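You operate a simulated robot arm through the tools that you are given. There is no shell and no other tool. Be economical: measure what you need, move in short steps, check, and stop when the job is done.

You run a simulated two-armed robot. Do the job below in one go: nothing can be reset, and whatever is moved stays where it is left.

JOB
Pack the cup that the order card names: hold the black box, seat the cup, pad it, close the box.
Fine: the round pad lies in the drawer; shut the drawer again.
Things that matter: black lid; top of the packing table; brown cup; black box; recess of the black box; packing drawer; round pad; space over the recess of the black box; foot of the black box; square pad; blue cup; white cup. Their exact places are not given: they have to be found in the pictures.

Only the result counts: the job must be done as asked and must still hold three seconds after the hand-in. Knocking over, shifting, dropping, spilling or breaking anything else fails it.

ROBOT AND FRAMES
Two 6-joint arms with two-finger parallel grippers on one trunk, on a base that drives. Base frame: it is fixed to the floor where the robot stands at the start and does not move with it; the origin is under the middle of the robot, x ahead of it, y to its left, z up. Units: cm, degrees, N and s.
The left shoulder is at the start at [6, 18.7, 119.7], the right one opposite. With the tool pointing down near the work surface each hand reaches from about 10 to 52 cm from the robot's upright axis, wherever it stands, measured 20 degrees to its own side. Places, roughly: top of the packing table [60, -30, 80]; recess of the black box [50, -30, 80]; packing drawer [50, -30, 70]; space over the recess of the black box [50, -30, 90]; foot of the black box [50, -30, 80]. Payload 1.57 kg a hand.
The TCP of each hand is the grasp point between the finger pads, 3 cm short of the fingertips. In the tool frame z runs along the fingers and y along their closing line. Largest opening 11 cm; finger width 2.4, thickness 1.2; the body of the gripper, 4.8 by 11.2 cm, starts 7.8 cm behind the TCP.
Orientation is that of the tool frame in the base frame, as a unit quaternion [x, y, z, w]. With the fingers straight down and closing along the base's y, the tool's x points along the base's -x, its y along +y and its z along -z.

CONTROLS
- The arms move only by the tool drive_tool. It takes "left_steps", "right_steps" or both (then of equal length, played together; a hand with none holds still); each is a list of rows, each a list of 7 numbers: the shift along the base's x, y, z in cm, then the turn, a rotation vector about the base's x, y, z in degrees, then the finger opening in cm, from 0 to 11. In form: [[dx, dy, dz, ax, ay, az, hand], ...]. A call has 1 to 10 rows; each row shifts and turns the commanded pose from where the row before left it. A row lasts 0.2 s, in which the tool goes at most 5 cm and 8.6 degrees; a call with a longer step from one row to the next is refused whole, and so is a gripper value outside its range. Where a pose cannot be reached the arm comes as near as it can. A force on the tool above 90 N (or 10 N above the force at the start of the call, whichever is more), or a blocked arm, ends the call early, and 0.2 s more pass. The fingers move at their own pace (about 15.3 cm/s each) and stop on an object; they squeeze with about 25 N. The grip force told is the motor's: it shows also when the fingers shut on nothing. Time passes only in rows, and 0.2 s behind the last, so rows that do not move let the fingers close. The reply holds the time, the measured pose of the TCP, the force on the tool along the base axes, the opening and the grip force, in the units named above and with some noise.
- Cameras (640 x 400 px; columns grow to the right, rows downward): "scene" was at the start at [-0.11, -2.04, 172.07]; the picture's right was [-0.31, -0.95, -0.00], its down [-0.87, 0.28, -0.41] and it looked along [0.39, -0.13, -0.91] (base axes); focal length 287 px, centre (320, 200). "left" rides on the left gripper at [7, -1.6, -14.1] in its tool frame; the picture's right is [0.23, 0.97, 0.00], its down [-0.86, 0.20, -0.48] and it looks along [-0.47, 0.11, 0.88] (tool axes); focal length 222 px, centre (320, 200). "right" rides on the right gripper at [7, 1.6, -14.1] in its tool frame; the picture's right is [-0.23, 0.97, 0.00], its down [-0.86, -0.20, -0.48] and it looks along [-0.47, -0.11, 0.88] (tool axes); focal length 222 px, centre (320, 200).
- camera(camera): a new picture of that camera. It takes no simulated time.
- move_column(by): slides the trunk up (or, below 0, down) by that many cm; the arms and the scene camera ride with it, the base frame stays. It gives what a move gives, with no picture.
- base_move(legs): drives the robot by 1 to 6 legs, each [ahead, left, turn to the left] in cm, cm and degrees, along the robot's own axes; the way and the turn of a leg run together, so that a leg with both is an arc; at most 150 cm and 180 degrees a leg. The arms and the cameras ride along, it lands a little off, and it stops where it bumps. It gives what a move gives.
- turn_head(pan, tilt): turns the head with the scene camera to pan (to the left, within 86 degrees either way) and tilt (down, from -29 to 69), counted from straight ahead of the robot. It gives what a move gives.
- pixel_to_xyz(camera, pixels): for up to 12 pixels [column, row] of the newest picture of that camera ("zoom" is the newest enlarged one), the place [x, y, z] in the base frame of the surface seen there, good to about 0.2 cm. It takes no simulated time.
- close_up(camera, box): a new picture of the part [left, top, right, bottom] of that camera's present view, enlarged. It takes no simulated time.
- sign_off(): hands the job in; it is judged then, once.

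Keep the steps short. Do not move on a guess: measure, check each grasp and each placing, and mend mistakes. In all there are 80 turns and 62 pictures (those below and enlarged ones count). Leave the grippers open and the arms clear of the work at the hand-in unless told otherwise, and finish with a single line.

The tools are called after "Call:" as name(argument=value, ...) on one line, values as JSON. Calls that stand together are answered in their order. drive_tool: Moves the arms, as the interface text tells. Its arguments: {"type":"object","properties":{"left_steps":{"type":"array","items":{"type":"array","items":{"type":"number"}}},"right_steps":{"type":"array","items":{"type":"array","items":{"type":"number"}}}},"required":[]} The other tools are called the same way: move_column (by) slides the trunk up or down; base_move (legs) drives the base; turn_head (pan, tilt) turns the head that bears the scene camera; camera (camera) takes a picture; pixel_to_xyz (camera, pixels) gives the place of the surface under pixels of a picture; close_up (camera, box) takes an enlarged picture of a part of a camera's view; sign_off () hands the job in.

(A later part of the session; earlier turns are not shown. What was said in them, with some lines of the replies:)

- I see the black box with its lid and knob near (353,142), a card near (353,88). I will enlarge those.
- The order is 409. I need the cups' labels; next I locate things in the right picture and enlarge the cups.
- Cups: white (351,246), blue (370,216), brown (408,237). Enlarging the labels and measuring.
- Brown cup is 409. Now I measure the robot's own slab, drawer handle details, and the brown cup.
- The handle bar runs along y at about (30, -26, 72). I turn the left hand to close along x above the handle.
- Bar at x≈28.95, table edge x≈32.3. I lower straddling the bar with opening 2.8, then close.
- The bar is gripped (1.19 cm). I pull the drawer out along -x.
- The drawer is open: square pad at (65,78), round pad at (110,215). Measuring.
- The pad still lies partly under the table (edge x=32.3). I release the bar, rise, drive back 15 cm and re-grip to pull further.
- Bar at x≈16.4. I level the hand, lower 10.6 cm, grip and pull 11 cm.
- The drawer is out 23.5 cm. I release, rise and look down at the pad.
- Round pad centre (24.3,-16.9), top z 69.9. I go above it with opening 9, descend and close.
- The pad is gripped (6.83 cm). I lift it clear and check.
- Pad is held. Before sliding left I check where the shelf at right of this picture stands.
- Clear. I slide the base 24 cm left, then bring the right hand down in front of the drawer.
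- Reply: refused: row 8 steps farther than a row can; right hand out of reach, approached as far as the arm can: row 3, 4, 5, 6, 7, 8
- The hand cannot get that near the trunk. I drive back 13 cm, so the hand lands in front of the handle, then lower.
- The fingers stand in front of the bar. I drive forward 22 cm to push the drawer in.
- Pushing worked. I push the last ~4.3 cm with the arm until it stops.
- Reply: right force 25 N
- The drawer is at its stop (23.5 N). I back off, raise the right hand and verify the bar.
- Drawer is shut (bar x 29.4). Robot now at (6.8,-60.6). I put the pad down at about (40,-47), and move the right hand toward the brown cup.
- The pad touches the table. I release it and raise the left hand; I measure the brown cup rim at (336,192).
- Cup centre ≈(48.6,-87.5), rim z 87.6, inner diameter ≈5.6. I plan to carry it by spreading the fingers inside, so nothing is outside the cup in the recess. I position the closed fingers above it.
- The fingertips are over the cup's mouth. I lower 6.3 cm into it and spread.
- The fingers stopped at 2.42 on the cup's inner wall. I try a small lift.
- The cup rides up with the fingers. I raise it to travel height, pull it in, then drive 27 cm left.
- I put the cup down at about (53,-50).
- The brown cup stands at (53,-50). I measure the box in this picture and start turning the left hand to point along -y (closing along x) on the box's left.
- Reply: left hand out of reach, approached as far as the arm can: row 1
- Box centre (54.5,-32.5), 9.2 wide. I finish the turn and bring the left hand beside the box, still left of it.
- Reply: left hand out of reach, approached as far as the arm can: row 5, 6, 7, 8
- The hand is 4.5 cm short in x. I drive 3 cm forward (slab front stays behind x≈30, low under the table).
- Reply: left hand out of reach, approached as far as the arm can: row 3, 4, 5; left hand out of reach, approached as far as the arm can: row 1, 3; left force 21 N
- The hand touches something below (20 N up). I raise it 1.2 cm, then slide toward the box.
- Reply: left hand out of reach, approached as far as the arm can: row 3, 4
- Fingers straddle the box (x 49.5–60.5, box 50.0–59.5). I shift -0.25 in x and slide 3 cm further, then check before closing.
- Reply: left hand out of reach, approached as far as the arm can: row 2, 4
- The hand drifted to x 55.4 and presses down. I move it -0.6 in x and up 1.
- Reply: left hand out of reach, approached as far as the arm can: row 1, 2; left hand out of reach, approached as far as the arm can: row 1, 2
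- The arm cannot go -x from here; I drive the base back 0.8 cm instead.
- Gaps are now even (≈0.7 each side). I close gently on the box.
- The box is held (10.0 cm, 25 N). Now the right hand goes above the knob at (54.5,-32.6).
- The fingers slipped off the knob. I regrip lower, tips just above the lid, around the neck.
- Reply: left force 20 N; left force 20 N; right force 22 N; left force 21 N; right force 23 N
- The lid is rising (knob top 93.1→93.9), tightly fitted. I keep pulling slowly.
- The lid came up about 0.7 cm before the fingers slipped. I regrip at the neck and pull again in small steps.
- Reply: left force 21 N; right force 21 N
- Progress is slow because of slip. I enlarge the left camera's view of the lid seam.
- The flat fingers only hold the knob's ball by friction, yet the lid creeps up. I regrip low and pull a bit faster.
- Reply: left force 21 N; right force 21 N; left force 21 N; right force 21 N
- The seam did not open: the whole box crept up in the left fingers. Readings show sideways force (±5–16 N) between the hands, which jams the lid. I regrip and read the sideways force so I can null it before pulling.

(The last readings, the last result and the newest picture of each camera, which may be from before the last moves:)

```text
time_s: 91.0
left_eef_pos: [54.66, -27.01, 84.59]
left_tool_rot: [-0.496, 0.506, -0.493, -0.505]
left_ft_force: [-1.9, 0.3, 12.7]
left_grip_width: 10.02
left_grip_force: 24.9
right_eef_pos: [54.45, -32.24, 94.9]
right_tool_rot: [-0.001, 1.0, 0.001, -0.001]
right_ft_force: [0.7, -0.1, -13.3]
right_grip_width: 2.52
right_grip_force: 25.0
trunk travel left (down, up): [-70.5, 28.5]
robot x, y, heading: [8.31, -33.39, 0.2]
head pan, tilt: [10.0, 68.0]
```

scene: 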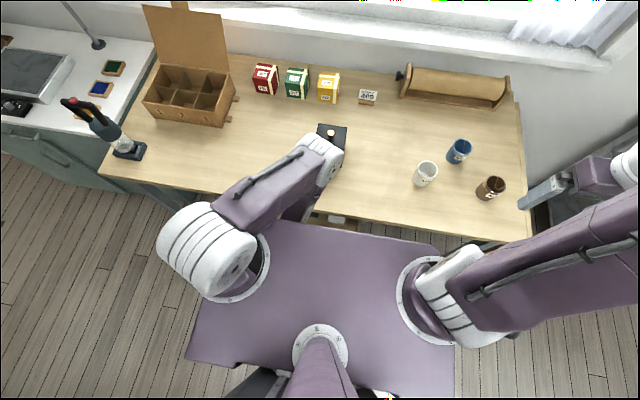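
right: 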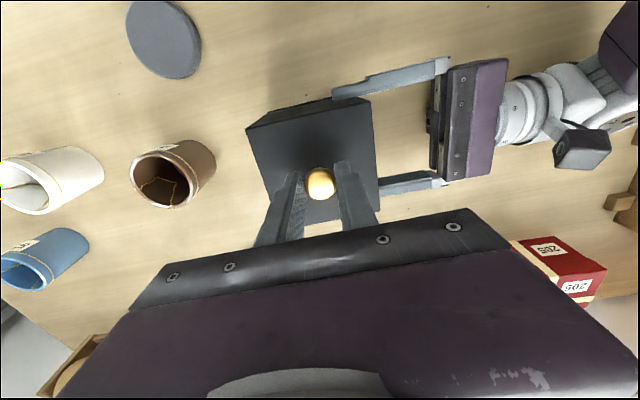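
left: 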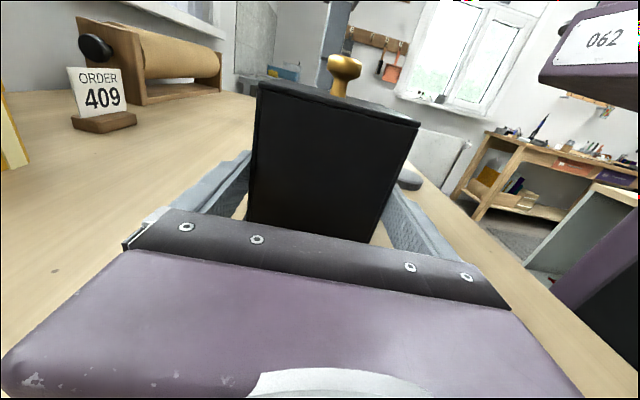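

Sideways force is near zero at a 13 N pull. I continue gently.

Call:
drive_tool(right_steps=[[0, 0, 0.06, 0, 0, 0, 0], [0, 0, 0.06, 0, 0, 0, 0], [0, 0, 0.06, 0, 0, 0, 0], [0, 0, 0, 0, 0, 0, 0]])

Call:
drive_tool(right_steps=[[0, 0, 0.15, 0, 0, 0, 0], [0, 0, 0.15, 0, 0, 0, 0], [0, 0, 0, 0, 0, 0, 0]])

Call:
close_up(camera="left", box=[230, 40, 440, 170])

```text
time_s: 92.0
left_eef_pos: [54.73, -26.96, 84.46]
left_tool_rot: [-0.497, 0.506, -0.493, -0.504]
left_ft_force: [-1.2, -4.8, 20.2]
left_grip_width: 10.05
left_grip_force: 25.0
right_eef_pos: [54.45, -32.21, 95.14]
right_tool_rot: [-0.001, 1.0, 0.0, -0.002]
right_ft_force: [0.5, 5.3, -20.2]
right_grip_width: 2.51
right_grip_force: 25.3
trunk travel left (down, up): [-70.5, 28.5]
robot x, y, heading: [8.31, -33.5, -0.0]
head pan, tilt: [10.0, 68.0]
```

```text
time_s: 92.8
left_eef_pos: [54.75, -27.08, 84.48]
left_tool_rot: [-0.497, 0.506, -0.493, -0.504]
left_ft_force: [-1.8, -5.6, 20.6]
left_grip_width: 10.05
left_grip_force: 24.9
right_eef_pos: [54.36, -32.34, 95.45]
right_tool_rot: [-0.001, 1.0, 0.0, -0.001]
right_ft_force: [1.3, 4.0, -19.8]
right_grip_width: 2.5
right_grip_force: 25.3
trunk travel left (down, up): [-70.5, 28.5]
robot x, y, heading: [8.65, -33.31, -0.0]
head pan, tilt: [10.0, 68.0]
```

```text
3.05 times, centred on (335, 105) of left
```

zoom: 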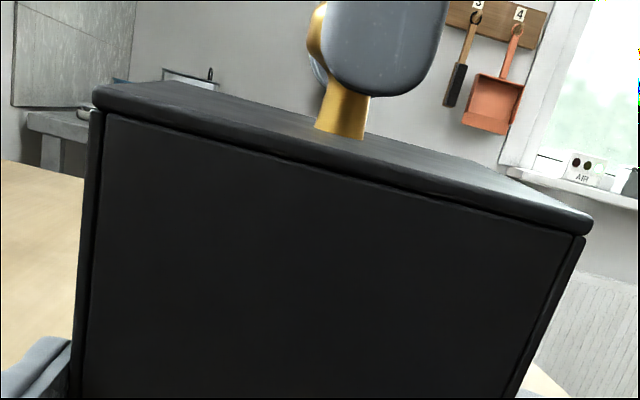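

Lateral force is small but still no clear opening. I look with the head camera at the whole box to see whether the foot has lifted.

Call:
turn_head(pan=0, tilt=57)

Call:
close_up(camera="scene", box=[240, 150, 400, 250])

```text
time_s: 93.5
left_eef_pos: [54.64, -27.04, 84.42]
left_tool_rot: [-0.497, 0.506, -0.493, -0.504]
left_ft_force: [-1.3, -5.6, 18.8]
left_grip_width: 10.02
left_grip_force: 24.8
right_eef_pos: [54.51, -32.27, 95.37]
right_tool_rot: [-0.001, 1.0, 0.0, 0.0]
right_ft_force: [1.1, 4.7, -18.7]
right_grip_width: 2.49
right_grip_force: 25.2
trunk travel left (down, up): [-70.5, 28.5]
robot x, y, heading: [8.29, -33.58, 0.0]
head pan, tilt: [0.0, 57.0]
```

```text
4.00 times, centred on (320, 200) of scene
```

zoom: 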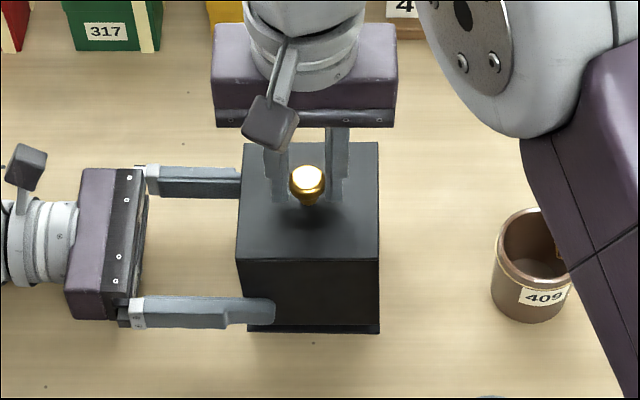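

Call:
pixel_to_xyz(camera="zoom", pixels=[[310, 250], [310, 258], [310, 264], [310, 270], [310, 300], [310, 322], [330, 330], [330, 340], [250, 150], [370, 150], [245, 250], [375, 250]])

```text
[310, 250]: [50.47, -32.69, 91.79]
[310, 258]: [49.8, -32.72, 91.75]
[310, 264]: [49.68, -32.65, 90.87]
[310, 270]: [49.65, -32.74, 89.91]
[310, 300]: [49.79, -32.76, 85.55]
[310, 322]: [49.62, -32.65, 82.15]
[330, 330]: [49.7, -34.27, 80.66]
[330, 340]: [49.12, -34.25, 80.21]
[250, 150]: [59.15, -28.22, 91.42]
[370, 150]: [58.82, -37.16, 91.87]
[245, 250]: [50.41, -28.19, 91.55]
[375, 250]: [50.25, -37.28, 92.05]
```

Call:
close_up(camera="scene", box=[292, 205, 344, 238])

Call:
pixel_to_xyz(camera="zoom", pixels=[[200, 335], [200, 345], [200, 350], [200, 355], [500, 335], [500, 345], [500, 350], [500, 358]])

```text
12.12 times, centred on (318, 222) of scene
```

zoom: 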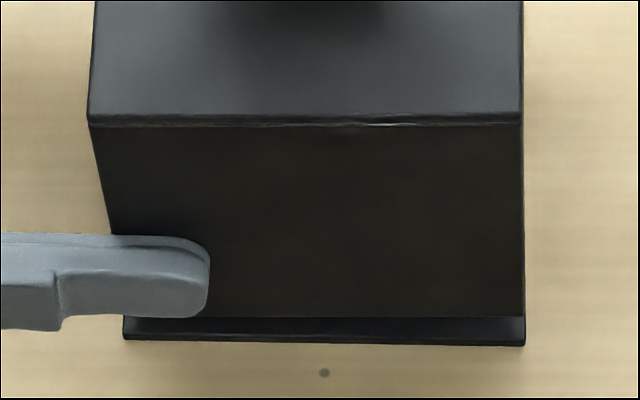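

```text
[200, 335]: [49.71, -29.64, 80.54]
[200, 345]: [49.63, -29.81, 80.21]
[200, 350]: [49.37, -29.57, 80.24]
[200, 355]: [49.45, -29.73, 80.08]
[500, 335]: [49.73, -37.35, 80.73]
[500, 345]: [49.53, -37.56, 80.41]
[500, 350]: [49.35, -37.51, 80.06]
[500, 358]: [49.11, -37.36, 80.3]
```

Key finding: the foot still sits on the table (z 80.3) while the lid is up ~0.9 cm, and the foot now shows 1.2 cm tall: the lid is a deep cap reaching down to the foot, and my left hand has been gripping the cap. I relax the pull, then open the left hand while the right keeps the knob.

Call:
drive_tool(left_steps=[[0, 0, 0, 0, 0, 0, 8], [0, 0, 0, 0, 0, 0, 10.4], [0, 0, 0, 0, 0, 0, 10.9], [0, 0, 0, 0, 0, 0, 10.9]], right_steps=[[0, 0, -0.15, 0, 0, 0, 0], [0, 0, 0, 0, 0, 0, 0], [0, 0, 0, 0, 0, 0, 0], [0, 0, 0, 0, 0, 0, 0]])

Call:
drive_tool(right_steps=[[0, 0, 0.3, 0, 0, 0, 0], [0, 0, 0.3, 0, 0, 0, 0], [0, 0, 0, 0, 0, 0, 0]])

Call:
close_up(camera="scene", box=[292, 195, 344, 238])

```text
time_s: 94.5
left_eef_pos: [54.74, -26.93, 84.54]
left_tool_rot: [-0.497, 0.506, -0.492, -0.504]
left_ft_force: [2.4, 2.0, 6.4]
left_grip_width: 10.9
left_grip_force: 0.1
right_eef_pos: [54.45, -32.18, 95.31]
right_tool_rot: [-0.002, 1.0, 0.001, -0.001]
right_ft_force: [-0.5, -0.8, -0.3]
right_grip_width: 2.52
right_grip_force: 24.8
trunk travel left (down, up): [-70.5, 28.5]
robot x, y, heading: [7.99, -33.7, 0.1]
head pan, tilt: [0.0, 57.0]
```

```text
time_s: 95.3
left_eef_pos: [54.61, -26.97, 84.54]
left_tool_rot: [-0.498, 0.505, -0.493, -0.504]
left_ft_force: [0.7, 1.2, 3.7]
left_grip_width: 10.91
left_grip_force: 0.1
right_eef_pos: [54.4, -32.2, 95.91]
right_tool_rot: [-0.001, 1.0, 0.0, 0.0]
right_ft_force: [0.3, 0.7, -1.6]
right_grip_width: 2.52
right_grip_force: 24.9
trunk travel left (down, up): [-70.5, 28.5]
robot x, y, heading: [8.48, -33.48, 0.1]
head pan, tilt: [0.0, 57.0]
```

```text
9.30 times, centred on (318, 216) of scene
```

zoom: 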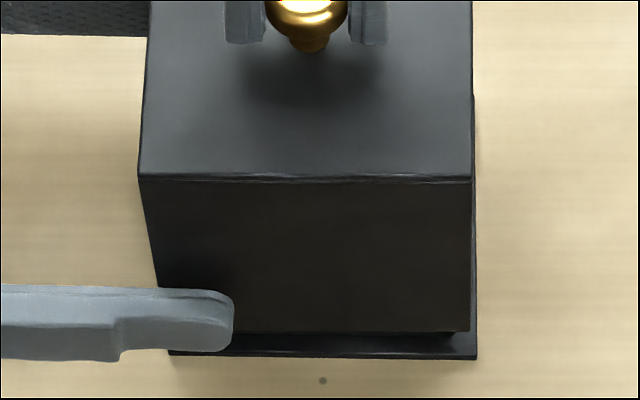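

The lid now lifts with 1.6 N and the foot stays down. I raise it straight up.

Call:
drive_tool(right_steps=[[0, 0, 0.5, 0, 0, 0, 0], [0, 0, 0.7, 0, 0, 0, 0], [0, 0, 0.8, 0, 0, 0, 0], [0, 0, 0.8, 0, 0, 0, 0], [0, 0, 0.8, 0, 0, 0, 0], [0, 0, 0.8, 0, 0, 0, 0]])

Call:
drive_tool(right_steps=[[0, 0, 1, 0, 0, 0, 0], [0, 0, 1, 0, 0, 0, 0], [0, 0, 1, 0, 0, 0, 0], [0, 0, 1, 0, 0, 0, 0], [0, 0, 1.2, 0, 0, 0, 0], [0, 0, 1.5, 0, 0, 0, 0], [0, 0, 1.5, 0, 0, 0, 0]])

Call:
close_up(camera="scene", box=[240, 100, 440, 250])

```text
time_s: 96.7
left_eef_pos: [54.67, -27.17, 84.54]
left_tool_rot: [-0.497, 0.506, -0.493, -0.504]
left_ft_force: [-0.4, -0.6, 1.0]
left_grip_width: 10.89
left_grip_force: 0.0
right_eef_pos: [54.44, -32.24, 100.21]
right_tool_rot: [-0.001, 1.0, 0.0, 0.0]
right_ft_force: [-0.2, -0.4, -1.0]
right_grip_width: 2.49
right_grip_force: 24.9
trunk travel left (down, up): [-70.5, 28.5]
robot x, y, heading: [8.55, -33.21, -0.1]
head pan, tilt: [0.0, 57.0]
```

```text
time_s: 98.3
left_eef_pos: [54.59, -27.1, 84.51]
left_tool_rot: [-0.497, 0.506, -0.492, -0.504]
left_ft_force: [-0.5, -0.4, 0.0]
left_grip_width: 10.92
left_grip_force: 0.0
right_eef_pos: [54.34, -32.31, 108.51]
right_tool_rot: [-0.001, 1.0, 0.0, 0.0]
right_ft_force: [-0.3, 0.5, -0.9]
right_grip_width: 2.49
right_grip_force: 25.3
trunk travel left (down, up): [-70.5, 28.5]
robot x, y, heading: [8.21, -32.93, 0.2]
head pan, tilt: [0.0, 57.0]
```

```text
2.67 times, centred on (340, 175) of scene
```

zoom: 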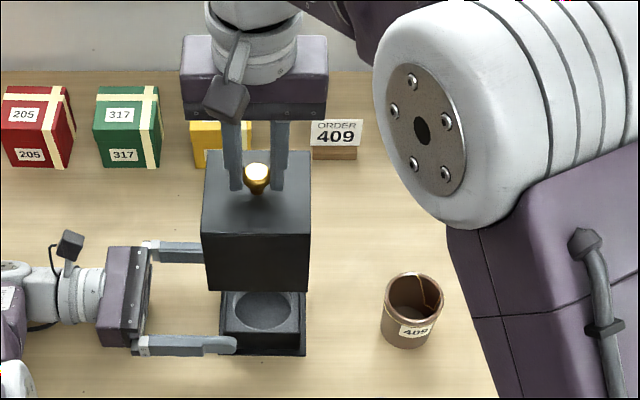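

The lid is off; the base is a low tray with a round recess at (263,310). I measure it and the lid's skirt.

Call:
pixel_to_xyz(camera="zoom", pixels=[[263, 310], [238, 308], [291, 310], [263, 327], [230, 330], [300, 330], [263, 350], [225, 350], [302, 350], [207, 285], [308, 285], [262, 334]])

```text
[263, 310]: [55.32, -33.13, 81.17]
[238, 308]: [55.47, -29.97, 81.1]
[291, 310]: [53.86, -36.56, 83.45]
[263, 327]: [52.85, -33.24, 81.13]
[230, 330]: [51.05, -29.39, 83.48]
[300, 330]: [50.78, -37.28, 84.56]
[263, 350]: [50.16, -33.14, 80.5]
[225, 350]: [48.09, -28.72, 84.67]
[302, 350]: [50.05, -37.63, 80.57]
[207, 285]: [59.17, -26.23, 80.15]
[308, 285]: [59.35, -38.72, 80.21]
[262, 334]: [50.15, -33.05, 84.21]
```

I carry the lid to the free spot near (39,-60) and lower it.

Call:
drive_tool(right_steps=[[-1, -2, 0, 0, 0, 0, 0], [-2.1, -3.8, 0, 0, 0, 0, 0], [-2.1, -3.8, 0, 0, 0, 0, 0], [-2.1, -3.8, 0, 0, 0, 0, 0], [-2.1, -3.8, 0, 0, 0, 0, 0], [-2.1, -3.8, 0, 0, 0, 0, 0], [-2.1, -3.8, 0, 0, 0, 0, 0], [-1.8, -2.9, 0, 0, 0, 0, 0]])

Call:
drive_tool(right_steps=[[0, 0, -3, 0, 0, 0, 0], [0, 0, -4, 0, 0, 0, 0], [0, 0, -4, 0, 0, 0, 0], [0, 0, -2.3, 0, 0, 0, 0], [0, 0, -0.5, 0, 0, 0, 0], [0, 0, -0.3, 0, 0, 0, 0]])

Call:
camera(camera="right")

```text
time_s: 100.1
left_eef_pos: [54.59, -26.94, 84.44]
left_tool_rot: [-0.497, 0.507, -0.492, -0.504]
left_ft_force: [0.2, -0.6, 0.3]
left_grip_width: 10.89
left_grip_force: 0.1
right_eef_pos: [38.91, -60.17, 108.45]
right_tool_rot: [-0.002, 1.0, 0.0, 0.0]
right_ft_force: [0.1, 0.1, -1.2]
right_grip_width: 2.49
right_grip_force: 25.1
trunk travel left (down, up): [-70.5, 28.5]
robot x, y, heading: [8.63, -33.31, -0.1]
head pan, tilt: [0.0, 57.0]
```

```text
time_s: 101.5
left_eef_pos: [54.71, -27.11, 84.39]
left_tool_rot: [-0.498, 0.505, -0.493, -0.504]
left_ft_force: [0.4, -0.1, -0.3]
left_grip_width: 10.92
left_grip_force: 0.1
right_eef_pos: [39.11, -60.03, 94.29]
right_tool_rot: [-0.001, 1.0, 0.001, 0.0]
right_ft_force: [0.2, 0.3, -0.9]
right_grip_width: 2.49
right_grip_force: 25.2
trunk travel left (down, up): [-70.5, 28.5]
robot x, y, heading: [8.15, -33.37, 0.2]
head pan, tilt: [0.0, 57.0]
```

```text
6 pictures are left
```

right: 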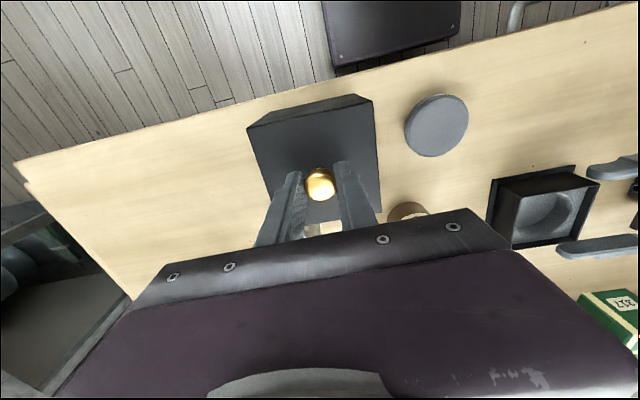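

Lid still 0.3–0.6 above the table. I lower until it touches; and measure the tray in this picture.

Call:
drive_tool(right_steps=[[0, 0, -0.2, 0, 0, 0, 0], [0, 0, -0.15, 0, 0, 0, 0], [0, 0, 0, 0, 0, 0, 0]])

Call:
pixel_to_xyz(camera="right", pixels=[[502, 190], [594, 182], [580, 228], [514, 243], [548, 215], [520, 215], [572, 205], [545, 196], [545, 232], [490, 225], [320, 183], [436, 122]])

```text
time_s: 102.3
left_eef_pos: [54.61, -27.0, 84.67]
left_tool_rot: [-0.498, 0.506, -0.493, -0.503]
left_ft_force: [-0.1, 0.0, 1.1]
left_grip_width: 10.9
left_grip_force: 0.0
right_eef_pos: [39.03, -59.98, 94.06]
right_tool_rot: [-0.001, 1.0, 0.0, 0.001]
right_ft_force: [-1.9, -6.0, 15.5]
right_grip_width: 2.49
right_grip_force: 24.6
trunk travel left (down, up): [-70.5, 28.5]
robot x, y, heading: [8.4, -33.59, 0.0]
head pan, tilt: [0.0, 57.0]
```

```text
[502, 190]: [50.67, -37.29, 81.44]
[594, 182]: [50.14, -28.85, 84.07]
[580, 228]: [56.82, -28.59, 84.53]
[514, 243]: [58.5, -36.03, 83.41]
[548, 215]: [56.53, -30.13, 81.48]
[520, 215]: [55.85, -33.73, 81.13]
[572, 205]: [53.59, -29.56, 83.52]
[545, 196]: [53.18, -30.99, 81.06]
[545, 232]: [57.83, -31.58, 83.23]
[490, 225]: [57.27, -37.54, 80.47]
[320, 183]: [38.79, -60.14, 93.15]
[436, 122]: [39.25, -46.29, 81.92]
```

The lid rests on the table. I release it and rise; the left hand closes on the tray.

Call:
drive_tool(left_steps=[[0, 0, 0, 0, 0, 0, 10], [0, 0, 0, 0, 0, 0, 9.4], [0, 0, 0, 0, 0, 0, 8.8], [0, 0, 0, 0, 0, 0, 8.2], [0, 0, 0, 0, 0, 0, 7.6], [0, 0, 0, 0, 0, 0, 7], [0, 0, 0, 0, 0, 0, 7], [0, 0, 0, 0, 0, 0, 7]], right_steps=[[0, 0, 0.1, 0, 0, 0, 4], [0, 0, 0, 0, 0, 0, 5], [0, 0, 2, 0, 0, 0, 5], [0, 0, 3, 0, 0, 0, 5], [0, 0, 3, 0, 0, 0, 5], [0, 0, 2, 0, 0, 0, 3], [0, 0, 0, 0, 0, 0, 0], [0, 0, 0, 0, 0, 0, 0]])

```text
time_s: 104.1
left_eef_pos: [54.6, -27.01, 84.5]
left_tool_rot: [-0.498, 0.505, -0.493, -0.504]
left_ft_force: [0.6, -0.3, 0.6]
left_grip_width: 8.95
left_grip_force: 24.6
right_eef_pos: [38.99, -59.88, 104.03]
right_tool_rot: [-0.001, 1.0, 0.001, 0.001]
right_ft_force: [-0.2, 0.0, 0.2]
right_grip_width: 0.0
right_grip_force: 21.0
trunk travel left (down, up): [-70.5, 28.5]
robot x, y, heading: [8.09, -33.24, -0.0]
head pan, tilt: [0.0, 57.0]
```

The tray is held (8.95 cm). One enlarged scene picture to fix the recess centre and the cup.

Call:
close_up(camera="scene", box=[290, 180, 402, 250])

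```text
5.71 times, centred on (346, 215) of scene
```

zoom: 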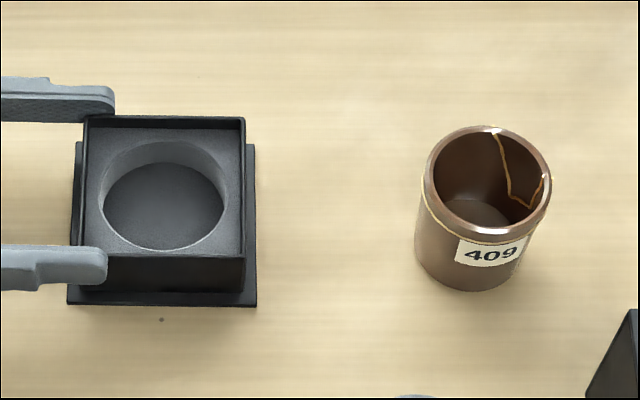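

Call:
pixel_to_xyz(camera="zoom", pixels=[[97, 195], [233, 195], [165, 137], [166, 254], [164, 210], [84, 250], [244, 250], [427, 180], [547, 190], [493, 129], [480, 232], [485, 210]])

```text
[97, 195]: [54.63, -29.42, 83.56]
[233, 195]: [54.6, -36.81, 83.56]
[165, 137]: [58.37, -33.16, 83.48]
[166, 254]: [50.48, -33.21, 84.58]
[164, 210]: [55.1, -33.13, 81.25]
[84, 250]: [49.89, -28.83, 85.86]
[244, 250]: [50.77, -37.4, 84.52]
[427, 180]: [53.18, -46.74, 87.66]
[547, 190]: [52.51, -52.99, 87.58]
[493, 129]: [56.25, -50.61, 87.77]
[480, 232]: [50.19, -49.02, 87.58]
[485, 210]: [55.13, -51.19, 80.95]
```

Recess centre (54.6,-33.1), floor 81.2; cup centre (53.1,-49.85). I take the cup again from inside.

Call:
drive_tool(right_steps=[[2.4, 1.7, 0, 0, 0, 0, 0], [2.4, 1.7, 0, 0, 0, 0, 0], [2.4, 1.7, 0, 0, 0, 0, 0], [2.4, 1.7, 0, 0, 0, 0, 0], [2.4, 1.7, 0, 0, 0, 0, 0], [2.1, 1.58, 0, 0, 0, 0, 0], [0, 0, -4, 0, 0, 0, 0], [0, 0, -4, 0, 0, 0, 0], [0, 0, -2, 0, 0, 0, 0], [0, 0, 0, 0, 0, 0, 0]])

Call:
drive_tool(right_steps=[[0, 0, -2.5, 0, 0, 0, 0], [0, 0, -2.5, 0, 0, 0, 0], [0, 0, -1.8, 0, 0, 0, 0], [0, 0, 0, 0, 0, 0, 2], [0, 0, 0, 0, 0, 0, 3.5], [0, 0, 0, 0, 0, 0, 11], [0, 0, 0, 0, 0, 0, 11], [0, 0, 0.6, 0, 0, 0, 11], [0, 0, 0.8, 0, 0, 0, 11]])

```text
time_s: 106.3
left_eef_pos: [54.74, -27.02, 84.52]
left_tool_rot: [-0.497, 0.506, -0.493, -0.504]
left_ft_force: [0.0, 0.3, 0.0]
left_grip_width: 8.93
left_grip_force: 25.0
right_eef_pos: [53.08, -49.97, 94.0]
right_tool_rot: [-0.001, 1.0, 0.001, 0.0]
right_ft_force: [-0.5, -0.4, -0.8]
right_grip_width: 0.01
right_grip_force: 21.4
trunk travel left (down, up): [-70.5, 28.5]
robot x, y, heading: [8.15, -32.99, 0.1]
head pan, tilt: [0.0, 57.0]
```

```text
time_s: 108.3
left_eef_pos: [54.65, -26.94, 84.33]
left_tool_rot: [-0.497, 0.506, -0.493, -0.504]
left_ft_force: [0.1, 0.9, 0.5]
left_grip_width: 8.95
left_grip_force: 25.0
right_eef_pos: [53.1, -49.87, 88.83]
right_tool_rot: [-0.001, 1.0, -0.001, 0.0]
right_ft_force: [0.2, 0.1, -1.8]
right_grip_width: 2.47
right_grip_force: 0.1
trunk travel left (down, up): [-70.5, 28.5]
robot x, y, heading: [8.26, -33.48, 0.0]
head pan, tilt: [0.0, 57.0]
```

Cup lifted (1.8 N). I carry it over the recess.

Call:
drive_tool(right_steps=[[0, 0, 3, 0, 0, 0, 11], [0, 0, 3.5, 0, 0, 0, 11], [0, 2, 1, 0, 0, 0, 11], [0.4, 3, 0, 0, 0, 0, 11], [0.4, 3, 0, 0, 0, 0, 11], [0.4, 3, 0, 0, 0, 0, 11], [0.3, 3, 0, 0, 0, 0, 11], [0, 2.75, 0, 0, 0, 0, 11], [0, 0, -3, 0, 0, 0, 11], [0, 0, 0, 0, 0, 0, 11]])

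Call:
close_up(camera="scene", box=[270, 150, 390, 240])

```text
time_s: 110.5
left_eef_pos: [54.68, -26.89, 84.57]
left_tool_rot: [-0.497, 0.506, -0.493, -0.504]
left_ft_force: [1.1, -1.2, 0.5]
left_grip_width: 8.93
left_grip_force: 25.0
right_eef_pos: [54.67, -32.99, 93.27]
right_tool_rot: [-0.001, 1.0, 0.0, 0.0]
right_ft_force: [0.5, -0.1, -1.4]
right_grip_width: 2.48
right_grip_force: 0.1
trunk travel left (down, up): [-70.5, 28.5]
robot x, y, heading: [8.69, -33.17, 0.0]
head pan, tilt: [0.0, 57.0]
```

```text
4.44 times, centred on (330, 195) of scene
```

zoom: 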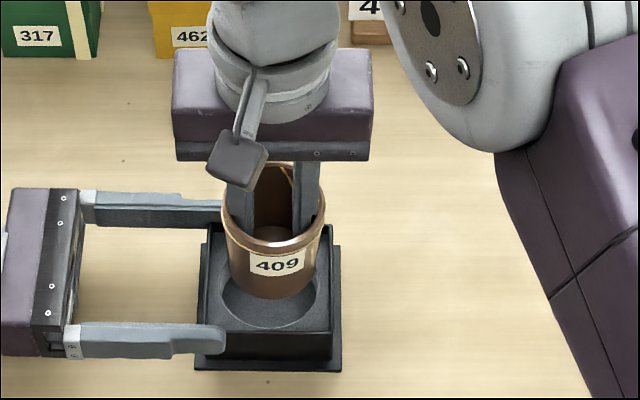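

The cup is centred over the recess. I lower it gently.

Call:
drive_tool(right_steps=[[-0.05, -0.08, -1.2, 0, 0, 0, 11], [0, 0, -1, 0, 0, 0, 11], [0, 0, -0.6, 0, 0, 0, 11], [0, 0, -0.6, 0, 0, 0, 11], [0, 0, -0.5, 0, 0, 0, 11], [0, 0, -0.4, 0, 0, 0, 11]])

```text
time_s: 111.9
left_eef_pos: [54.77, -26.97, 84.46]
left_tool_rot: [-0.498, 0.505, -0.493, -0.504]
left_ft_force: [-0.3, -0.1, 0.2]
left_grip_width: 8.94
left_grip_force: 25.4
right_eef_pos: [54.55, -33.27, 88.97]
right_tool_rot: [-0.001, 1.0, 0.0, 0.0]
right_ft_force: [0.0, -0.3, -1.6]
right_grip_width: 2.52
right_grip_force: 0.1
trunk travel left (down, up): [-70.5, 28.5]
robot x, y, heading: [8.55, -33.29, -0.1]
head pan, tilt: [0.0, 57.0]
```

It is inside the recess without contact. Last few millimetres, then release.

Call:
drive_tool(right_steps=[[0, 0, -0.25, 0, 0, 0, 11], [0, 0, -0.2, 0, 0, 0, 11], [0, 0, 0, 0, 0, 0, 11]])

```text
time_s: 112.7
left_eef_pos: [54.64, -27.02, 84.51]
left_tool_rot: [-0.498, 0.506, -0.493, -0.504]
left_ft_force: [-0.1, -2.6, -0.1]
left_grip_width: 8.97
left_grip_force: 25.0
right_eef_pos: [54.6, -33.15, 88.52]
right_tool_rot: [0.0, 1.0, 0.0, 0.0]
right_ft_force: [-0.3, 3.0, 0.5]
right_grip_width: 2.5
right_grip_force: 0.1
trunk travel left (down, up): [-70.5, 28.5]
robot x, y, heading: [8.68, -33.64, 0.4]
head pan, tilt: [0.0, 57.0]
```

Contact (force turned positive). I release the cup, rise, and go to the pad at (40.2,-46.7).

Call:
drive_tool(right_steps=[[0, 0, 0, 0, 0, 0, 1.2], [0, 0, 0, 0, 0, 0, 0.6], [0, 0, 3, 0, 0, 0, 0.6], [0, 0, 4.5, 0, 0, 0, 0.6], [0, 0, 4.5, 0, 0, 0, 1], [-2.9, -2.7, 0, 0, 0, 0, 5], [-2.9, -2.7, 0, 0, 0, 0, 9], [-2.9, -2.7, 0, 0, 0, 0, 9], [-2.9, -2.7, 0, 0, 0, 0, 9], [-2.8, -2.75, 0, 0, 0, 0, 9]])

Call:
drive_tool(right_steps=[[0, 0, -4, 0, 0, 0, 9], [0, 0, -4, 0, 0, 0, 9], [0, 0, -4, 0, 0, 0, 9], [0, 0, 0, 0, 0, 0, 9]])

Call:
camera(camera="right")

Call:
pixel_to_xyz(camera="right", pixels=[[320, 180], [320, 150], [320, 205], [280, 180], [355, 180]])

```text
time_s: 114.9
left_eef_pos: [54.59, -27.15, 84.38]
left_tool_rot: [-0.497, 0.506, -0.493, -0.504]
left_ft_force: [-0.6, -1.1, -0.2]
left_grip_width: 8.94
left_grip_force: 25.2
right_eef_pos: [40.03, -46.97, 100.34]
right_tool_rot: [-0.002, 1.0, -0.001, 0.0]
right_ft_force: [0.8, 0.0, 0.4]
right_grip_width: 9.0
right_grip_force: 0.1
trunk travel left (down, up): [-70.5, 28.5]
robot x, y, heading: [8.38, -33.39, -0.2]
head pan, tilt: [0.0, 57.0]
```

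```text
time_s: 115.9
left_eef_pos: [54.73, -26.99, 84.4]
left_tool_rot: [-0.498, 0.505, -0.493, -0.504]
left_ft_force: [0.4, -0.4, 0.3]
left_grip_width: 8.96
left_grip_force: 24.7
right_eef_pos: [40.06, -46.86, 88.39]
right_tool_rot: [-0.001, 1.0, 0.0, 0.0]
right_ft_force: [-0.1, -0.9, 0.1]
right_grip_width: 9.01
right_grip_force: 0.1
trunk travel left (down, up): [-70.5, 28.5]
robot x, y, heading: [8.29, -33.45, 0.1]
head pan, tilt: [0.0, 57.0]
```

```text
3 pictures are left
```

right: 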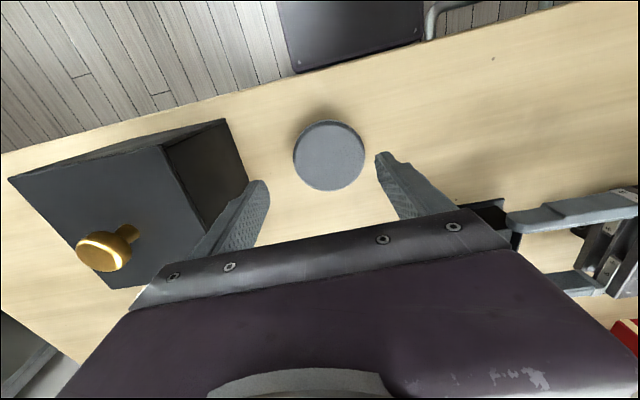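

```text
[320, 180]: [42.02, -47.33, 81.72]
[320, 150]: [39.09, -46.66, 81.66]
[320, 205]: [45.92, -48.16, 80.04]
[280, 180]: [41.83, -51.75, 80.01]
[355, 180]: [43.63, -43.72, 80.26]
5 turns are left
```

Five turns remain, so I combine calls. I centre on the pad, grip it, lift it, carry it over the cup and look.

Call:
drive_tool(right_steps=[[-0.1, 0.4, 0, 0, 0, 0, 10.5], [0, 0, -2.5, 0, 0, 0, 10.5], [0, 0, -2.4, 0, 0, 0, 10.5], [0, 0, 0, 0, 0, 0, 7.5], [0, 0, 0, 0, 0, 0, 5], [0, 0, 0, 0, 0, 0, 5], [0, 0, 0, 0, 0, 0, 5]])

Call:
drive_tool(right_steps=[[0, 0, 3, 0, 0, 0, 5], [0, 0, 4, 0, 0, 0, 5], [0, 0, 4.5, 0, 0, 0, 5], [0, 0, 2, 0, 0, 0, 5], [2.9, 2.66, 0, 0, 0, 0, 5], [2.9, 2.66, 0, 0, 0, 0, 5], [2.9, 2.66, 0, 0, 0, 0, 5], [2.9, 2.66, 0, 0, 0, 0, 5], [3.0, 2.66, 0, 0, 0, 0, 5], [0, 0, 0, 0, 0, 0, 5]])

Call:
drive_tool(right_steps=[[0, 0, -2, 0, 0, 0, 5], [0, 0, -1.3, 0, 0, 0, 5], [0, 0, 0, 0, 0, 0, 5]])

Call:
close_up(camera="scene", box=[270, 150, 390, 240])

Call:
pixel_to_xyz(camera="zoom", pixels=[[270, 215], [270, 225], [270, 235], [270, 245], [240, 230], [300, 230]])

```text
time_s: 117.5
left_eef_pos: [54.6, -27.1, 84.43]
left_tool_rot: [-0.498, 0.506, -0.492, -0.504]
left_ft_force: [-0.5, 0.5, -0.2]
left_grip_width: 8.94
left_grip_force: 24.9
right_eef_pos: [40.01, -46.49, 83.55]
right_tool_rot: [-0.002, 1.0, 0.0, 0.0]
right_ft_force: [0.5, 0.6, 0.3]
right_grip_width: 6.81
right_grip_force: 24.7
trunk travel left (down, up): [-70.5, 28.5]
robot x, y, heading: [8.48, -33.63, 0.2]
head pan, tilt: [0.0, 57.0]
```

```text
time_s: 119.7
left_eef_pos: [54.54, -26.95, 84.5]
left_tool_rot: [-0.498, 0.505, -0.493, -0.504]
left_ft_force: [-1.2, -0.6, -0.4]
left_grip_width: 8.94
left_grip_force: 24.4
right_eef_pos: [54.67, -33.12, 97.09]
right_tool_rot: [0.0, 1.0, 0.0, 0.0]
right_ft_force: [-0.1, -0.5, 0.2]
right_grip_width: 6.81
right_grip_force: 24.8
trunk travel left (down, up): [-70.5, 28.5]
robot x, y, heading: [8.75, -33.09, 0.1]
head pan, tilt: [0.0, 57.0]
```

```text
time_s: 120.5
left_eef_pos: [54.62, -26.99, 84.46]
left_tool_rot: [-0.498, 0.505, -0.493, -0.503]
left_ft_force: [-0.7, 0.5, 0.1]
left_grip_width: 8.95
left_grip_force: 25.1
right_eef_pos: [54.78, -33.18, 93.71]
right_tool_rot: [-0.001, 1.0, 0.001, 0.0]
right_ft_force: [-0.3, -0.8, -0.3]
right_grip_width: 6.8
right_grip_force: 24.8
trunk travel left (down, up): [-70.5, 28.5]
robot x, y, heading: [8.76, -33.46, 0.1]
head pan, tilt: [0.0, 57.0]
```

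```text
4.44 times, centred on (330, 195) of scene
```

zoom: 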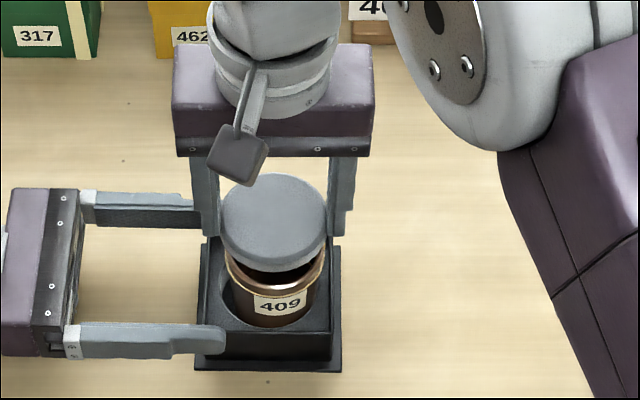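

```text
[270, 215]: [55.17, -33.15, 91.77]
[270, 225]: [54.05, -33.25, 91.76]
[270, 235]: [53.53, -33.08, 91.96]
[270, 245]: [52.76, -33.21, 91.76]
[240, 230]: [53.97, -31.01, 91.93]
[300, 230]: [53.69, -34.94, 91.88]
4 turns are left
```

Pad is centred over the cup. I set it on the cup, release, fetch the lid by its knob and bring it over the tray, then look.

Call:
drive_tool(right_steps=[[-0.05, 0.03, -0.8, 0, 0, 0, 5], [0, 0, -0.4, 0, 0, 0, 5], [0, 0, -0.2, 0, 0, 0, 5], [0, 0, 0, 0, 0, 0, 7.2], [0, 0, 0, 0, 0, 0, 8.5], [0, 0, 0, 0, 0, 0, 9], [0, 0, 2, 0, 0, 0, 9], [0, 0, 3, 0, 0, 0, 9], [0, 0, 3.5, 0, 0, 0, 9]])

Call:
drive_tool(right_steps=[[-2.25, -3.83, 0, 0, 0, 0, 5], [-2.25, -3.83, 0, 0, 0, 0, 5], [-2.25, -3.83, 0, 0, 0, 0, 5], [-2.25, -3.83, 0, 0, 0, 0, 5], [-2.25, -3.83, 0, 0, 0, 0, 5], [-2.25, -3.83, 0, 0, 0, 0, 5], [-2.2, -3.85, 0, 0, 0, 0, 5], [0, 0, -3.5, 0, 0, 0, 5], [0, 0, -2.5, 0, 0, 0, 5], [0, 0, -1.0, 0, 0, 0, 5]])

Call:
drive_tool(right_steps=[[0, 0, 0, 0, 0, 0, 2.5], [0, 0, 0, 0, 0, 0, 0], [0, 0, 0, 0, 0, 0, 0], [0, 0, 1, 0, 0, 0, 0], [0, 0, 3, 0, 0, 0, 0], [0, 0, 3.5, 0, 0, 0, 0], [0, 0, 3.5, 0, 0, 0, 0], [0, 0, 3, 0, 0, 0, 0]])

Call:
drive_tool(right_steps=[[2.24, 3.837, 0, 0, 0, 0, 0], [2.24, 3.837, 0, 0, 0, 0, 0], [2.24, 3.837, 0, 0, 0, 0, 0], [2.24, 3.837, 0, 0, 0, 0, 0], [2.24, 3.837, 0, 0, 0, 0, 0], [2.24, 3.837, 0, 0, 0, 0, 0], [2.24, 3.837, 0, 0, 0, 0, 0], [0, 0, -1.5, 0, 0, 0, 0], [0, 0, 0, 0, 0, 0, 0]])

Call:
close_up(camera="scene", box=[270, 130, 390, 240])

Call:
pixel_to_xyz(camera="zoom", pixels=[[270, 180], [270, 200], [270, 220], [270, 240], [270, 260], [270, 280], [270, 300], [270, 320], [230, 200], [310, 200], [230, 320], [310, 320]])

```text
time_s: 122.5
left_eef_pos: [54.55, -27.01, 84.48]
left_tool_rot: [-0.497, 0.506, -0.492, -0.504]
left_ft_force: [0.3, -0.8, -0.3]
left_grip_width: 8.94
left_grip_force: 25.3
right_eef_pos: [54.62, -33.04, 100.81]
right_tool_rot: [-0.001, 1.0, -0.001, 0.001]
right_ft_force: [0.5, 0.1, 0.3]
right_grip_width: 9.01
right_grip_force: 0.1
trunk travel left (down, up): [-70.5, 28.5]
robot x, y, heading: [8.5, -33.37, -0.2]
head pan, tilt: [0.0, 57.0]
```

```text
time_s: 124.7
left_eef_pos: [54.78, -26.95, 84.47]
left_tool_rot: [-0.497, 0.505, -0.493, -0.504]
left_ft_force: [1.6, -1.0, 0.1]
left_grip_width: 8.94
left_grip_force: 25.1
right_eef_pos: [38.81, -59.95, 93.89]
right_tool_rot: [-0.001, 1.0, 0.001, -0.001]
right_ft_force: [-0.1, 0.0, -0.1]
right_grip_width: 5.02
right_grip_force: 0.1
trunk travel left (down, up): [-70.5, 28.5]
robot x, y, heading: [8.17, -33.13, 0.0]
head pan, tilt: [0.0, 57.0]
```

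```text
time_s: 126.5
left_eef_pos: [54.63, -26.95, 84.47]
left_tool_rot: [-0.498, 0.505, -0.494, -0.503]
left_ft_force: [1.1, 0.7, 0.5]
left_grip_width: 8.95
left_grip_force: 24.9
right_eef_pos: [39.05, -59.81, 107.9]
right_tool_rot: [0.0, 1.0, 0.001, 0.0]
right_ft_force: [0.0, -0.3, -1.5]
right_grip_width: 2.5
right_grip_force: 25.1
trunk travel left (down, up): [-70.5, 28.5]
robot x, y, heading: [8.64, -33.02, -0.1]
head pan, tilt: [0.0, 57.0]
```

```text
time_s: 128.5
left_eef_pos: [54.68, -26.87, 84.39]
left_tool_rot: [-0.498, 0.506, -0.493, -0.504]
left_ft_force: [-0.2, 0.0, 0.3]
left_grip_width: 8.96
left_grip_force: 24.8
right_eef_pos: [54.56, -32.95, 106.31]
right_tool_rot: [-0.002, 1.0, 0.0, 0.0]
right_ft_force: [0.4, 0.1, 0.2]
right_grip_width: 2.49
right_grip_force: 25.1
trunk travel left (down, up): [-70.5, 28.5]
robot x, y, heading: [8.56, -33.4, 0.1]
head pan, tilt: [0.0, 57.0]
```

```text
3.64 times, centred on (330, 185) of scene
```

zoom: 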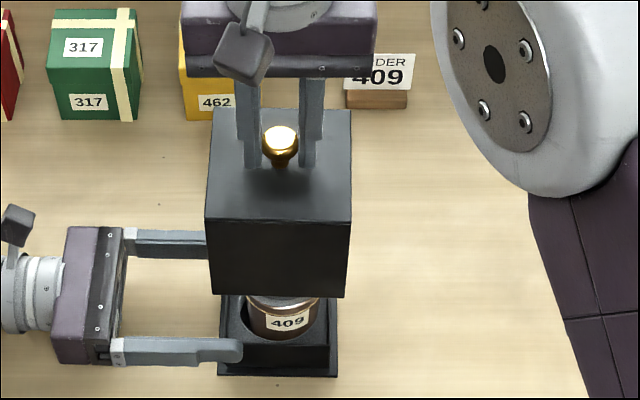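

```text
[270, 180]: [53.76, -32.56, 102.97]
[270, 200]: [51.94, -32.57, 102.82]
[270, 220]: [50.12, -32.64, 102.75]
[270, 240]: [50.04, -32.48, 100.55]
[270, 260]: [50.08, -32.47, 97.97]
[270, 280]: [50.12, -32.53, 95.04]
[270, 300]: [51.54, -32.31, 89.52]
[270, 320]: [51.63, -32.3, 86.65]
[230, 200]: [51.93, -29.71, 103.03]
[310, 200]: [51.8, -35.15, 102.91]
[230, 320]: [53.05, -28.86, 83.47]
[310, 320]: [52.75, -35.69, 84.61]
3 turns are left
```

The lid's front face is at x 50.08; it should be about 49.65 to sit concentric with the tray (front 50.15, lid wall ≈0.5). y matches (-33.08). I shift -0.38 in x, lower to just above the left fingers, open the left hand, then ease the skirt over the tray wall and read the force.

Call:
drive_tool(right_steps=[[-0.38, -0.02, 0, 0, 0, 0, 0], [0, 0, -1.5, 0, 0, 0, 0], [0, 0, -1.6, 0, 0, 0, 0], [0, 0, -1.5, 0, 0, 0, 0], [0, 0, -1.3, 0, 0, 0, 0], [0, 0, 0, 0, 0, 0, 0]])

Call:
drive_tool(left_steps=[[0, 0, 0, 0, 0, 0, 9.6], [0, 0, 0, 0, 0, 0, 11], [0, 0, 0, 0, 0, 0, 11]])

Call:
drive_tool(right_steps=[[0, 0, -0.5, 0, 0, 0, 0], [0, 0, -0.5, 0, 0, 0, 0], [0, 0, -0.4, 0, 0, 0, 0], [0, 0, -0.4, 0, 0, 0, 0], [0, 0, -0.3, 0, 0, 0, 0], [0, 0, 0, 0, 0, 0, 0]])

Call:
drive_tool(right_steps=[[0, 0, -0.2, 0, 0, 0, 0], [0, 0, 0, 0, 0, 0, 0]])

Call:
close_up(camera="scene", box=[280, 160, 370, 240])

Call:
pixel_to_xyz(camera="zoom", pixels=[[290, 170], [250, 170], [330, 170], [290, 200], [290, 220], [290, 240], [290, 260], [290, 280], [290, 300], [290, 320], [290, 340], [290, 355]])

```text
time_s: 129.9
left_eef_pos: [54.62, -26.93, 84.42]
left_tool_rot: [-0.498, 0.506, -0.492, -0.504]
left_ft_force: [0.3, -0.3, 0.5]
left_grip_width: 8.93
left_grip_force: 25.0
right_eef_pos: [54.18, -33.04, 100.38]
right_tool_rot: [-0.001, 1.0, 0.0, -0.001]
right_ft_force: [0.7, 1.0, -1.6]
right_grip_width: 2.49
right_grip_force: 24.9
trunk travel left (down, up): [-70.5, 28.5]
robot x, y, heading: [8.38, -33.42, 0.1]
head pan, tilt: [0.0, 57.0]
```

```text
time_s: 130.7
left_eef_pos: [54.67, -27.1, 84.36]
left_tool_rot: [-0.498, 0.506, -0.492, -0.504]
left_ft_force: [0.1, -0.5, 0.5]
left_grip_width: 11.0
left_grip_force: 0.0
right_eef_pos: [54.19, -32.97, 100.52]
right_tool_rot: [-0.001, 1.0, 0.0, 0.0]
right_ft_force: [0.2, -1.0, -0.3]
right_grip_width: 2.48
right_grip_force: 24.8
trunk travel left (down, up): [-70.5, 28.5]
robot x, y, heading: [8.32, -33.25, 0.1]
head pan, tilt: [0.0, 57.0]
```

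```text
time_s: 132.1
left_eef_pos: [54.64, -27.06, 84.49]
left_tool_rot: [-0.497, 0.505, -0.494, -0.504]
left_ft_force: [-1.1, -0.4, -0.2]
left_grip_width: 10.99
left_grip_force: 0.1
right_eef_pos: [54.19, -33.01, 98.35]
right_tool_rot: [-0.001, 1.0, 0.0, 0.0]
right_ft_force: [-0.7, 0.1, -0.6]
right_grip_width: 2.48
right_grip_force: 24.9
trunk travel left (down, up): [-70.5, 28.5]
robot x, y, heading: [8.33, -32.89, 0.2]
head pan, tilt: [0.0, 57.0]
```

```text
time_s: 132.7
left_eef_pos: [54.65, -27.06, 84.45]
left_tool_rot: [-0.497, 0.506, -0.492, -0.504]
left_ft_force: [-0.9, 0.1, -0.2]
left_grip_width: 11.0
left_grip_force: 0.1
right_eef_pos: [54.14, -33.03, 98.23]
right_tool_rot: [-0.001, 1.0, 0.0, 0.0]
right_ft_force: [-0.2, -0.9, 3.6]
right_grip_width: 2.5
right_grip_force: 25.1
trunk travel left (down, up): [-70.5, 28.5]
robot x, y, heading: [8.79, -33.23, 0.2]
head pan, tilt: [0.0, 57.0]
```

```text
5.00 times, centred on (325, 200) of scene
```

zoom: 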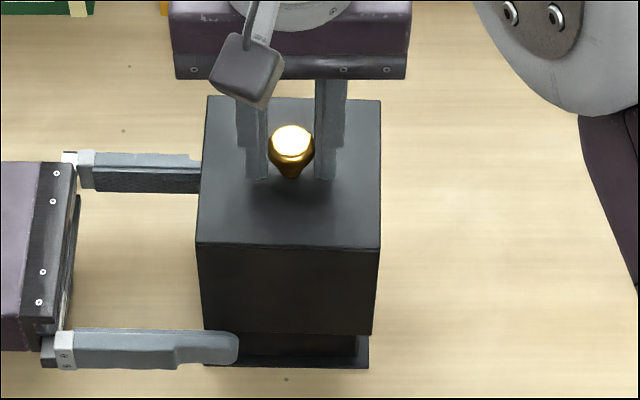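

```text
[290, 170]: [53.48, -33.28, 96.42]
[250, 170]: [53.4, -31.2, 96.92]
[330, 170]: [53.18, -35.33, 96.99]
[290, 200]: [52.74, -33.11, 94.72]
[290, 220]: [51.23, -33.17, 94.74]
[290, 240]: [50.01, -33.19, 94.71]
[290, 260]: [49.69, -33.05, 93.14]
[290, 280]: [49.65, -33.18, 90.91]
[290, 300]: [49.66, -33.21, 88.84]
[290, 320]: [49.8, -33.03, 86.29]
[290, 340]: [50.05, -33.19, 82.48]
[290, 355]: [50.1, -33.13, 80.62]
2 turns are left
```

The skirt rests lightly (3.6 N) on the tray wall: slightly misaligned (tray about 0.1–0.15 toward -x and +y). I slide the lid in a small search under light pressure, then lower it fully and read the heights and forces.

Call:
drive_tool(right_steps=[[-0.08, 0.08, -0.05, 0, 0, 0, 0], [-0.06, 0.05, -0.05, 0, 0, 0, 0], [0, 0.08, 0, 0, 0, 0, 0], [-0.1, 0, 0, 0, 0, 0, 0], [0, -0.12, 0, 0, 0, 0, 0], [0, -0.12, 0, 0, 0, 0, 0], [0.1, 0, 0, 0, 0, 0, 0], [0.1, 0, 0, 0, 0, 0, 0], [0, 0.12, 0, 0, 0, 0, 0], [-0.08, 0.02, 0, 0, 0, 0, 0]])

Call:
drive_tool(right_steps=[[0, 0.15, -0.05, 0, 0, 0, 0], [0.12, 0, 0, 0, 0, 0, 0], [0.12, -0.05, 0, 0, 0, 0, 0], [0, -0.12, 0, 0, 0, 0, 0], [0, -0.12, 0, 0, 0, 0, 0], [0, -0.12, 0, 0, 0, 0, 0], [-0.12, 0, 0, 0, 0, 0, 0], [-0.12, 0, 0, 0, 0, 0, 0], [-0.12, 0.1, 0, 0, 0, 0, 0], [0.1, 0.15, 0, 0, 0, 0, 0]])

Call:
drive_tool(right_steps=[[-0.05, 0.05, -0.1, 0, 0, 0, 0], [0.05, -0.1, -0.1, 0, 0, 0, 0], [0.05, 0.05, -0.1, 0, 0, 0, 0], [-0.05, 0.05, -0.1, 0, 0, 0, 0], [0, -0.05, 0, 0, 0, 0, 0]])

Call:
drive_tool(right_steps=[[0, 0, -0.4, 0, 0, 0, 0], [0, 0, -0.4, 0, 0, 0, 0], [0, 0, -0.4, 0, 0, 0, 0], [0, 0, -0.4, 0, 0, 0, 0], [0, 0, -0.4, 0, 0, 0, 0]])

Call:
drive_tool(right_steps=[[0, 0, -0.4, 0, 0, 0, 0], [0, 0, -0.4, 0, 0, 0, 0], [0, 0, -0.4, 0, 0, 0, 0], [0, 0, -0.2, 0, 0, 0, 0], [0, 0, 0, 0, 0, 0, 0]])

```text
time_s: 134.9
left_eef_pos: [54.68, -26.97, 84.39]
left_tool_rot: [-0.498, 0.505, -0.494, -0.503]
left_ft_force: [-0.9, -0.2, -0.3]
left_grip_width: 11.0
left_grip_force: 0.2
right_eef_pos: [54.11, -32.82, 98.04]
right_tool_rot: [0.0, 1.0, -0.001, 0.0]
right_ft_force: [0.0, 0.9, -1.5]
right_grip_width: 2.48
right_grip_force: 24.5
trunk travel left (down, up): [-70.5, 28.5]
robot x, y, heading: [8.38, -33.42, 0.1]
head pan, tilt: [0.0, 57.0]
```

```text
time_s: 137.1
left_eef_pos: [54.62, -27.04, 84.44]
left_tool_rot: [-0.497, 0.506, -0.493, -0.504]
left_ft_force: [0.4, -0.2, 0.3]
left_grip_width: 11.0
left_grip_force: 0.0
right_eef_pos: [54.14, -32.94, 98.05]
right_tool_rot: [0.0, 1.0, 0.0, -0.001]
right_ft_force: [-0.1, -0.4, -0.2]
right_grip_width: 2.5
right_grip_force: 25.4
trunk travel left (down, up): [-70.5, 28.5]
robot x, y, heading: [8.4, -33.0, -0.1]
head pan, tilt: [0.0, 57.0]
```

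```text
time_s: 138.3
left_eef_pos: [54.62, -27.0, 84.45]
left_tool_rot: [-0.496, 0.506, -0.493, -0.505]
left_ft_force: [0.7, 0.8, -0.6]
left_grip_width: 11.0
left_grip_force: 0.2
right_eef_pos: [54.08, -33.01, 97.65]
right_tool_rot: [0.0, 1.0, 0.0, 0.0]
right_ft_force: [-0.1, -0.2, -0.4]
right_grip_width: 2.46
right_grip_force: 25.4
trunk travel left (down, up): [-70.5, 28.5]
robot x, y, heading: [8.07, -33.84, 0.4]
head pan, tilt: [0.0, 57.0]
```

```text
time_s: 139.5
left_eef_pos: [54.65, -26.93, 84.49]
left_tool_rot: [-0.497, 0.506, -0.492, -0.504]
left_ft_force: [0.4, 0.4, -0.4]
left_grip_width: 11.03
left_grip_force: 0.1
right_eef_pos: [54.06, -32.89, 95.56]
right_tool_rot: [-0.001, 1.0, -0.001, 0.0]
right_ft_force: [-0.6, 0.1, -0.6]
right_grip_width: 2.5
right_grip_force: 24.7
trunk travel left (down, up): [-70.5, 28.5]
robot x, y, heading: [8.45, -33.12, 0.3]
head pan, tilt: [0.0, 57.0]
```

```text
time_s: 140.7
left_eef_pos: [54.6, -27.16, 84.43]
left_tool_rot: [-0.497, 0.506, -0.492, -0.504]
left_ft_force: [0.4, 0.1, -0.2]
left_grip_width: 10.99
left_grip_force: 0.1
right_eef_pos: [54.03, -32.86, 94.18]
right_tool_rot: [-0.001, 1.0, 0.0, 0.0]
right_ft_force: [-0.4, 0.3, 0.8]
right_grip_width: 2.46
right_grip_force: 25.0
trunk travel left (down, up): [-70.5, 28.5]
robot x, y, heading: [8.6, -33.24, 0.1]
head pan, tilt: [0.0, 57.0]
1 turns are left
```

The lid slid all the way down with almost no force (TCP 94.18, contact beginning). Final turn: a light press, release the knob, rise, slide clear of the box to the left, raise the left hand and hand in.

Call:
drive_tool(right_steps=[[0, 0, -0.12, 0, 0, 0, 0], [0, 0, -0.12, 0, 0, 0, 0], [0, 0, 0.05, 0, 0, 0, 0], [0, 0, 0, 0, 0, 0, 3.5], [0, 0, 0, 0, 0, 0, 5], [0, 0, 1.5, 0, 0, 0, 5], [0, 0, 3, 0, 0, 0, 5], [0, 0, 4, 0, 0, 0, 9], [0, 0, 4, 0, 0, 0, 11]])

Call:
base_move(legs=[[0, 8, 0]])

Call:
drive_tool(left_steps=[[0, 0, 1, 0, 0, 0, 11], [0, 0, 2, 0, 0, 0, 11], [0, 0, 2, 0, 0, 0, 11], [0, 0, 2, 0, 0, 0, 11]])

Call:
sign_off()

```text
time_s: 142.7
left_eef_pos: [54.57, -26.99, 84.48]
left_tool_rot: [-0.497, 0.506, -0.493, -0.504]
left_ft_force: [-0.4, -0.7, 0.7]
left_grip_width: 11.01
left_grip_force: 0.1
right_eef_pos: [53.98, -32.92, 106.63]
right_tool_rot: [0.0, 1.0, 0.0, 0.0]
right_ft_force: [-0.2, -0.6, 0.2]
right_grip_width: 11.0
right_grip_force: 0.0
trunk travel left (down, up): [-70.5, 28.5]
robot x, y, heading: [8.38, -33.25, 0.3]
head pan, tilt: [0.0, 57.0]
```

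```text
time_s: 143.8
left_eef_pos: [54.63, -19.06, 84.51]
left_tool_rot: [-0.498, 0.505, -0.493, -0.504]
left_ft_force: [-0.2, 0.3, 0.6]
left_grip_width: 11.02
left_grip_force: 0.0
right_eef_pos: [54.17, -25.03, 106.64]
right_tool_rot: [-0.001, 1.0, 0.0, 0.0]
right_ft_force: [-0.6, 0.8, 0.3]
right_grip_width: 11.01
right_grip_force: 0.1
trunk travel left (down, up): [-70.5, 28.5]
robot x, y, heading: [7.99, -25.35, -0.0]
head pan, tilt: [0.0, 57.0]
```

```text
time_s: 144.8
left_eef_pos: [57.85, -18.18, 89.17]
left_tool_rot: [-0.496, 0.506, -0.492, -0.506]
left_ft_force: [1.2, 0.1, 0.8]
left_grip_width: 10.99
left_grip_force: 0.0
left hand out of reach, approached as far as the arm can: row 1, 2, 3, 4
right_eef_pos: [54.05, -24.99, 106.5]
right_tool_rot: [-0.001, 1.0, 0.0, 0.0]
right_ft_force: [-0.4, -0.3, 0.8]
right_grip_width: 10.99
right_grip_force: 0.0
trunk travel left (down, up): [-70.5, 28.5]
robot x, y, heading: [8.47, -25.45, 0.0]
head pan, tilt: [0.0, 57.0]
```

```text
The job is handed in.
```

Handed in: brown cup 409 is seated in the black box under the round pad with the lid on and the drawer shut, but the final closed state was judged from height and force readings only (no pictures left), the left hand had to let go of the box for the last part of closing, and the box ended up about 0.7 cm from where it stood at the start.
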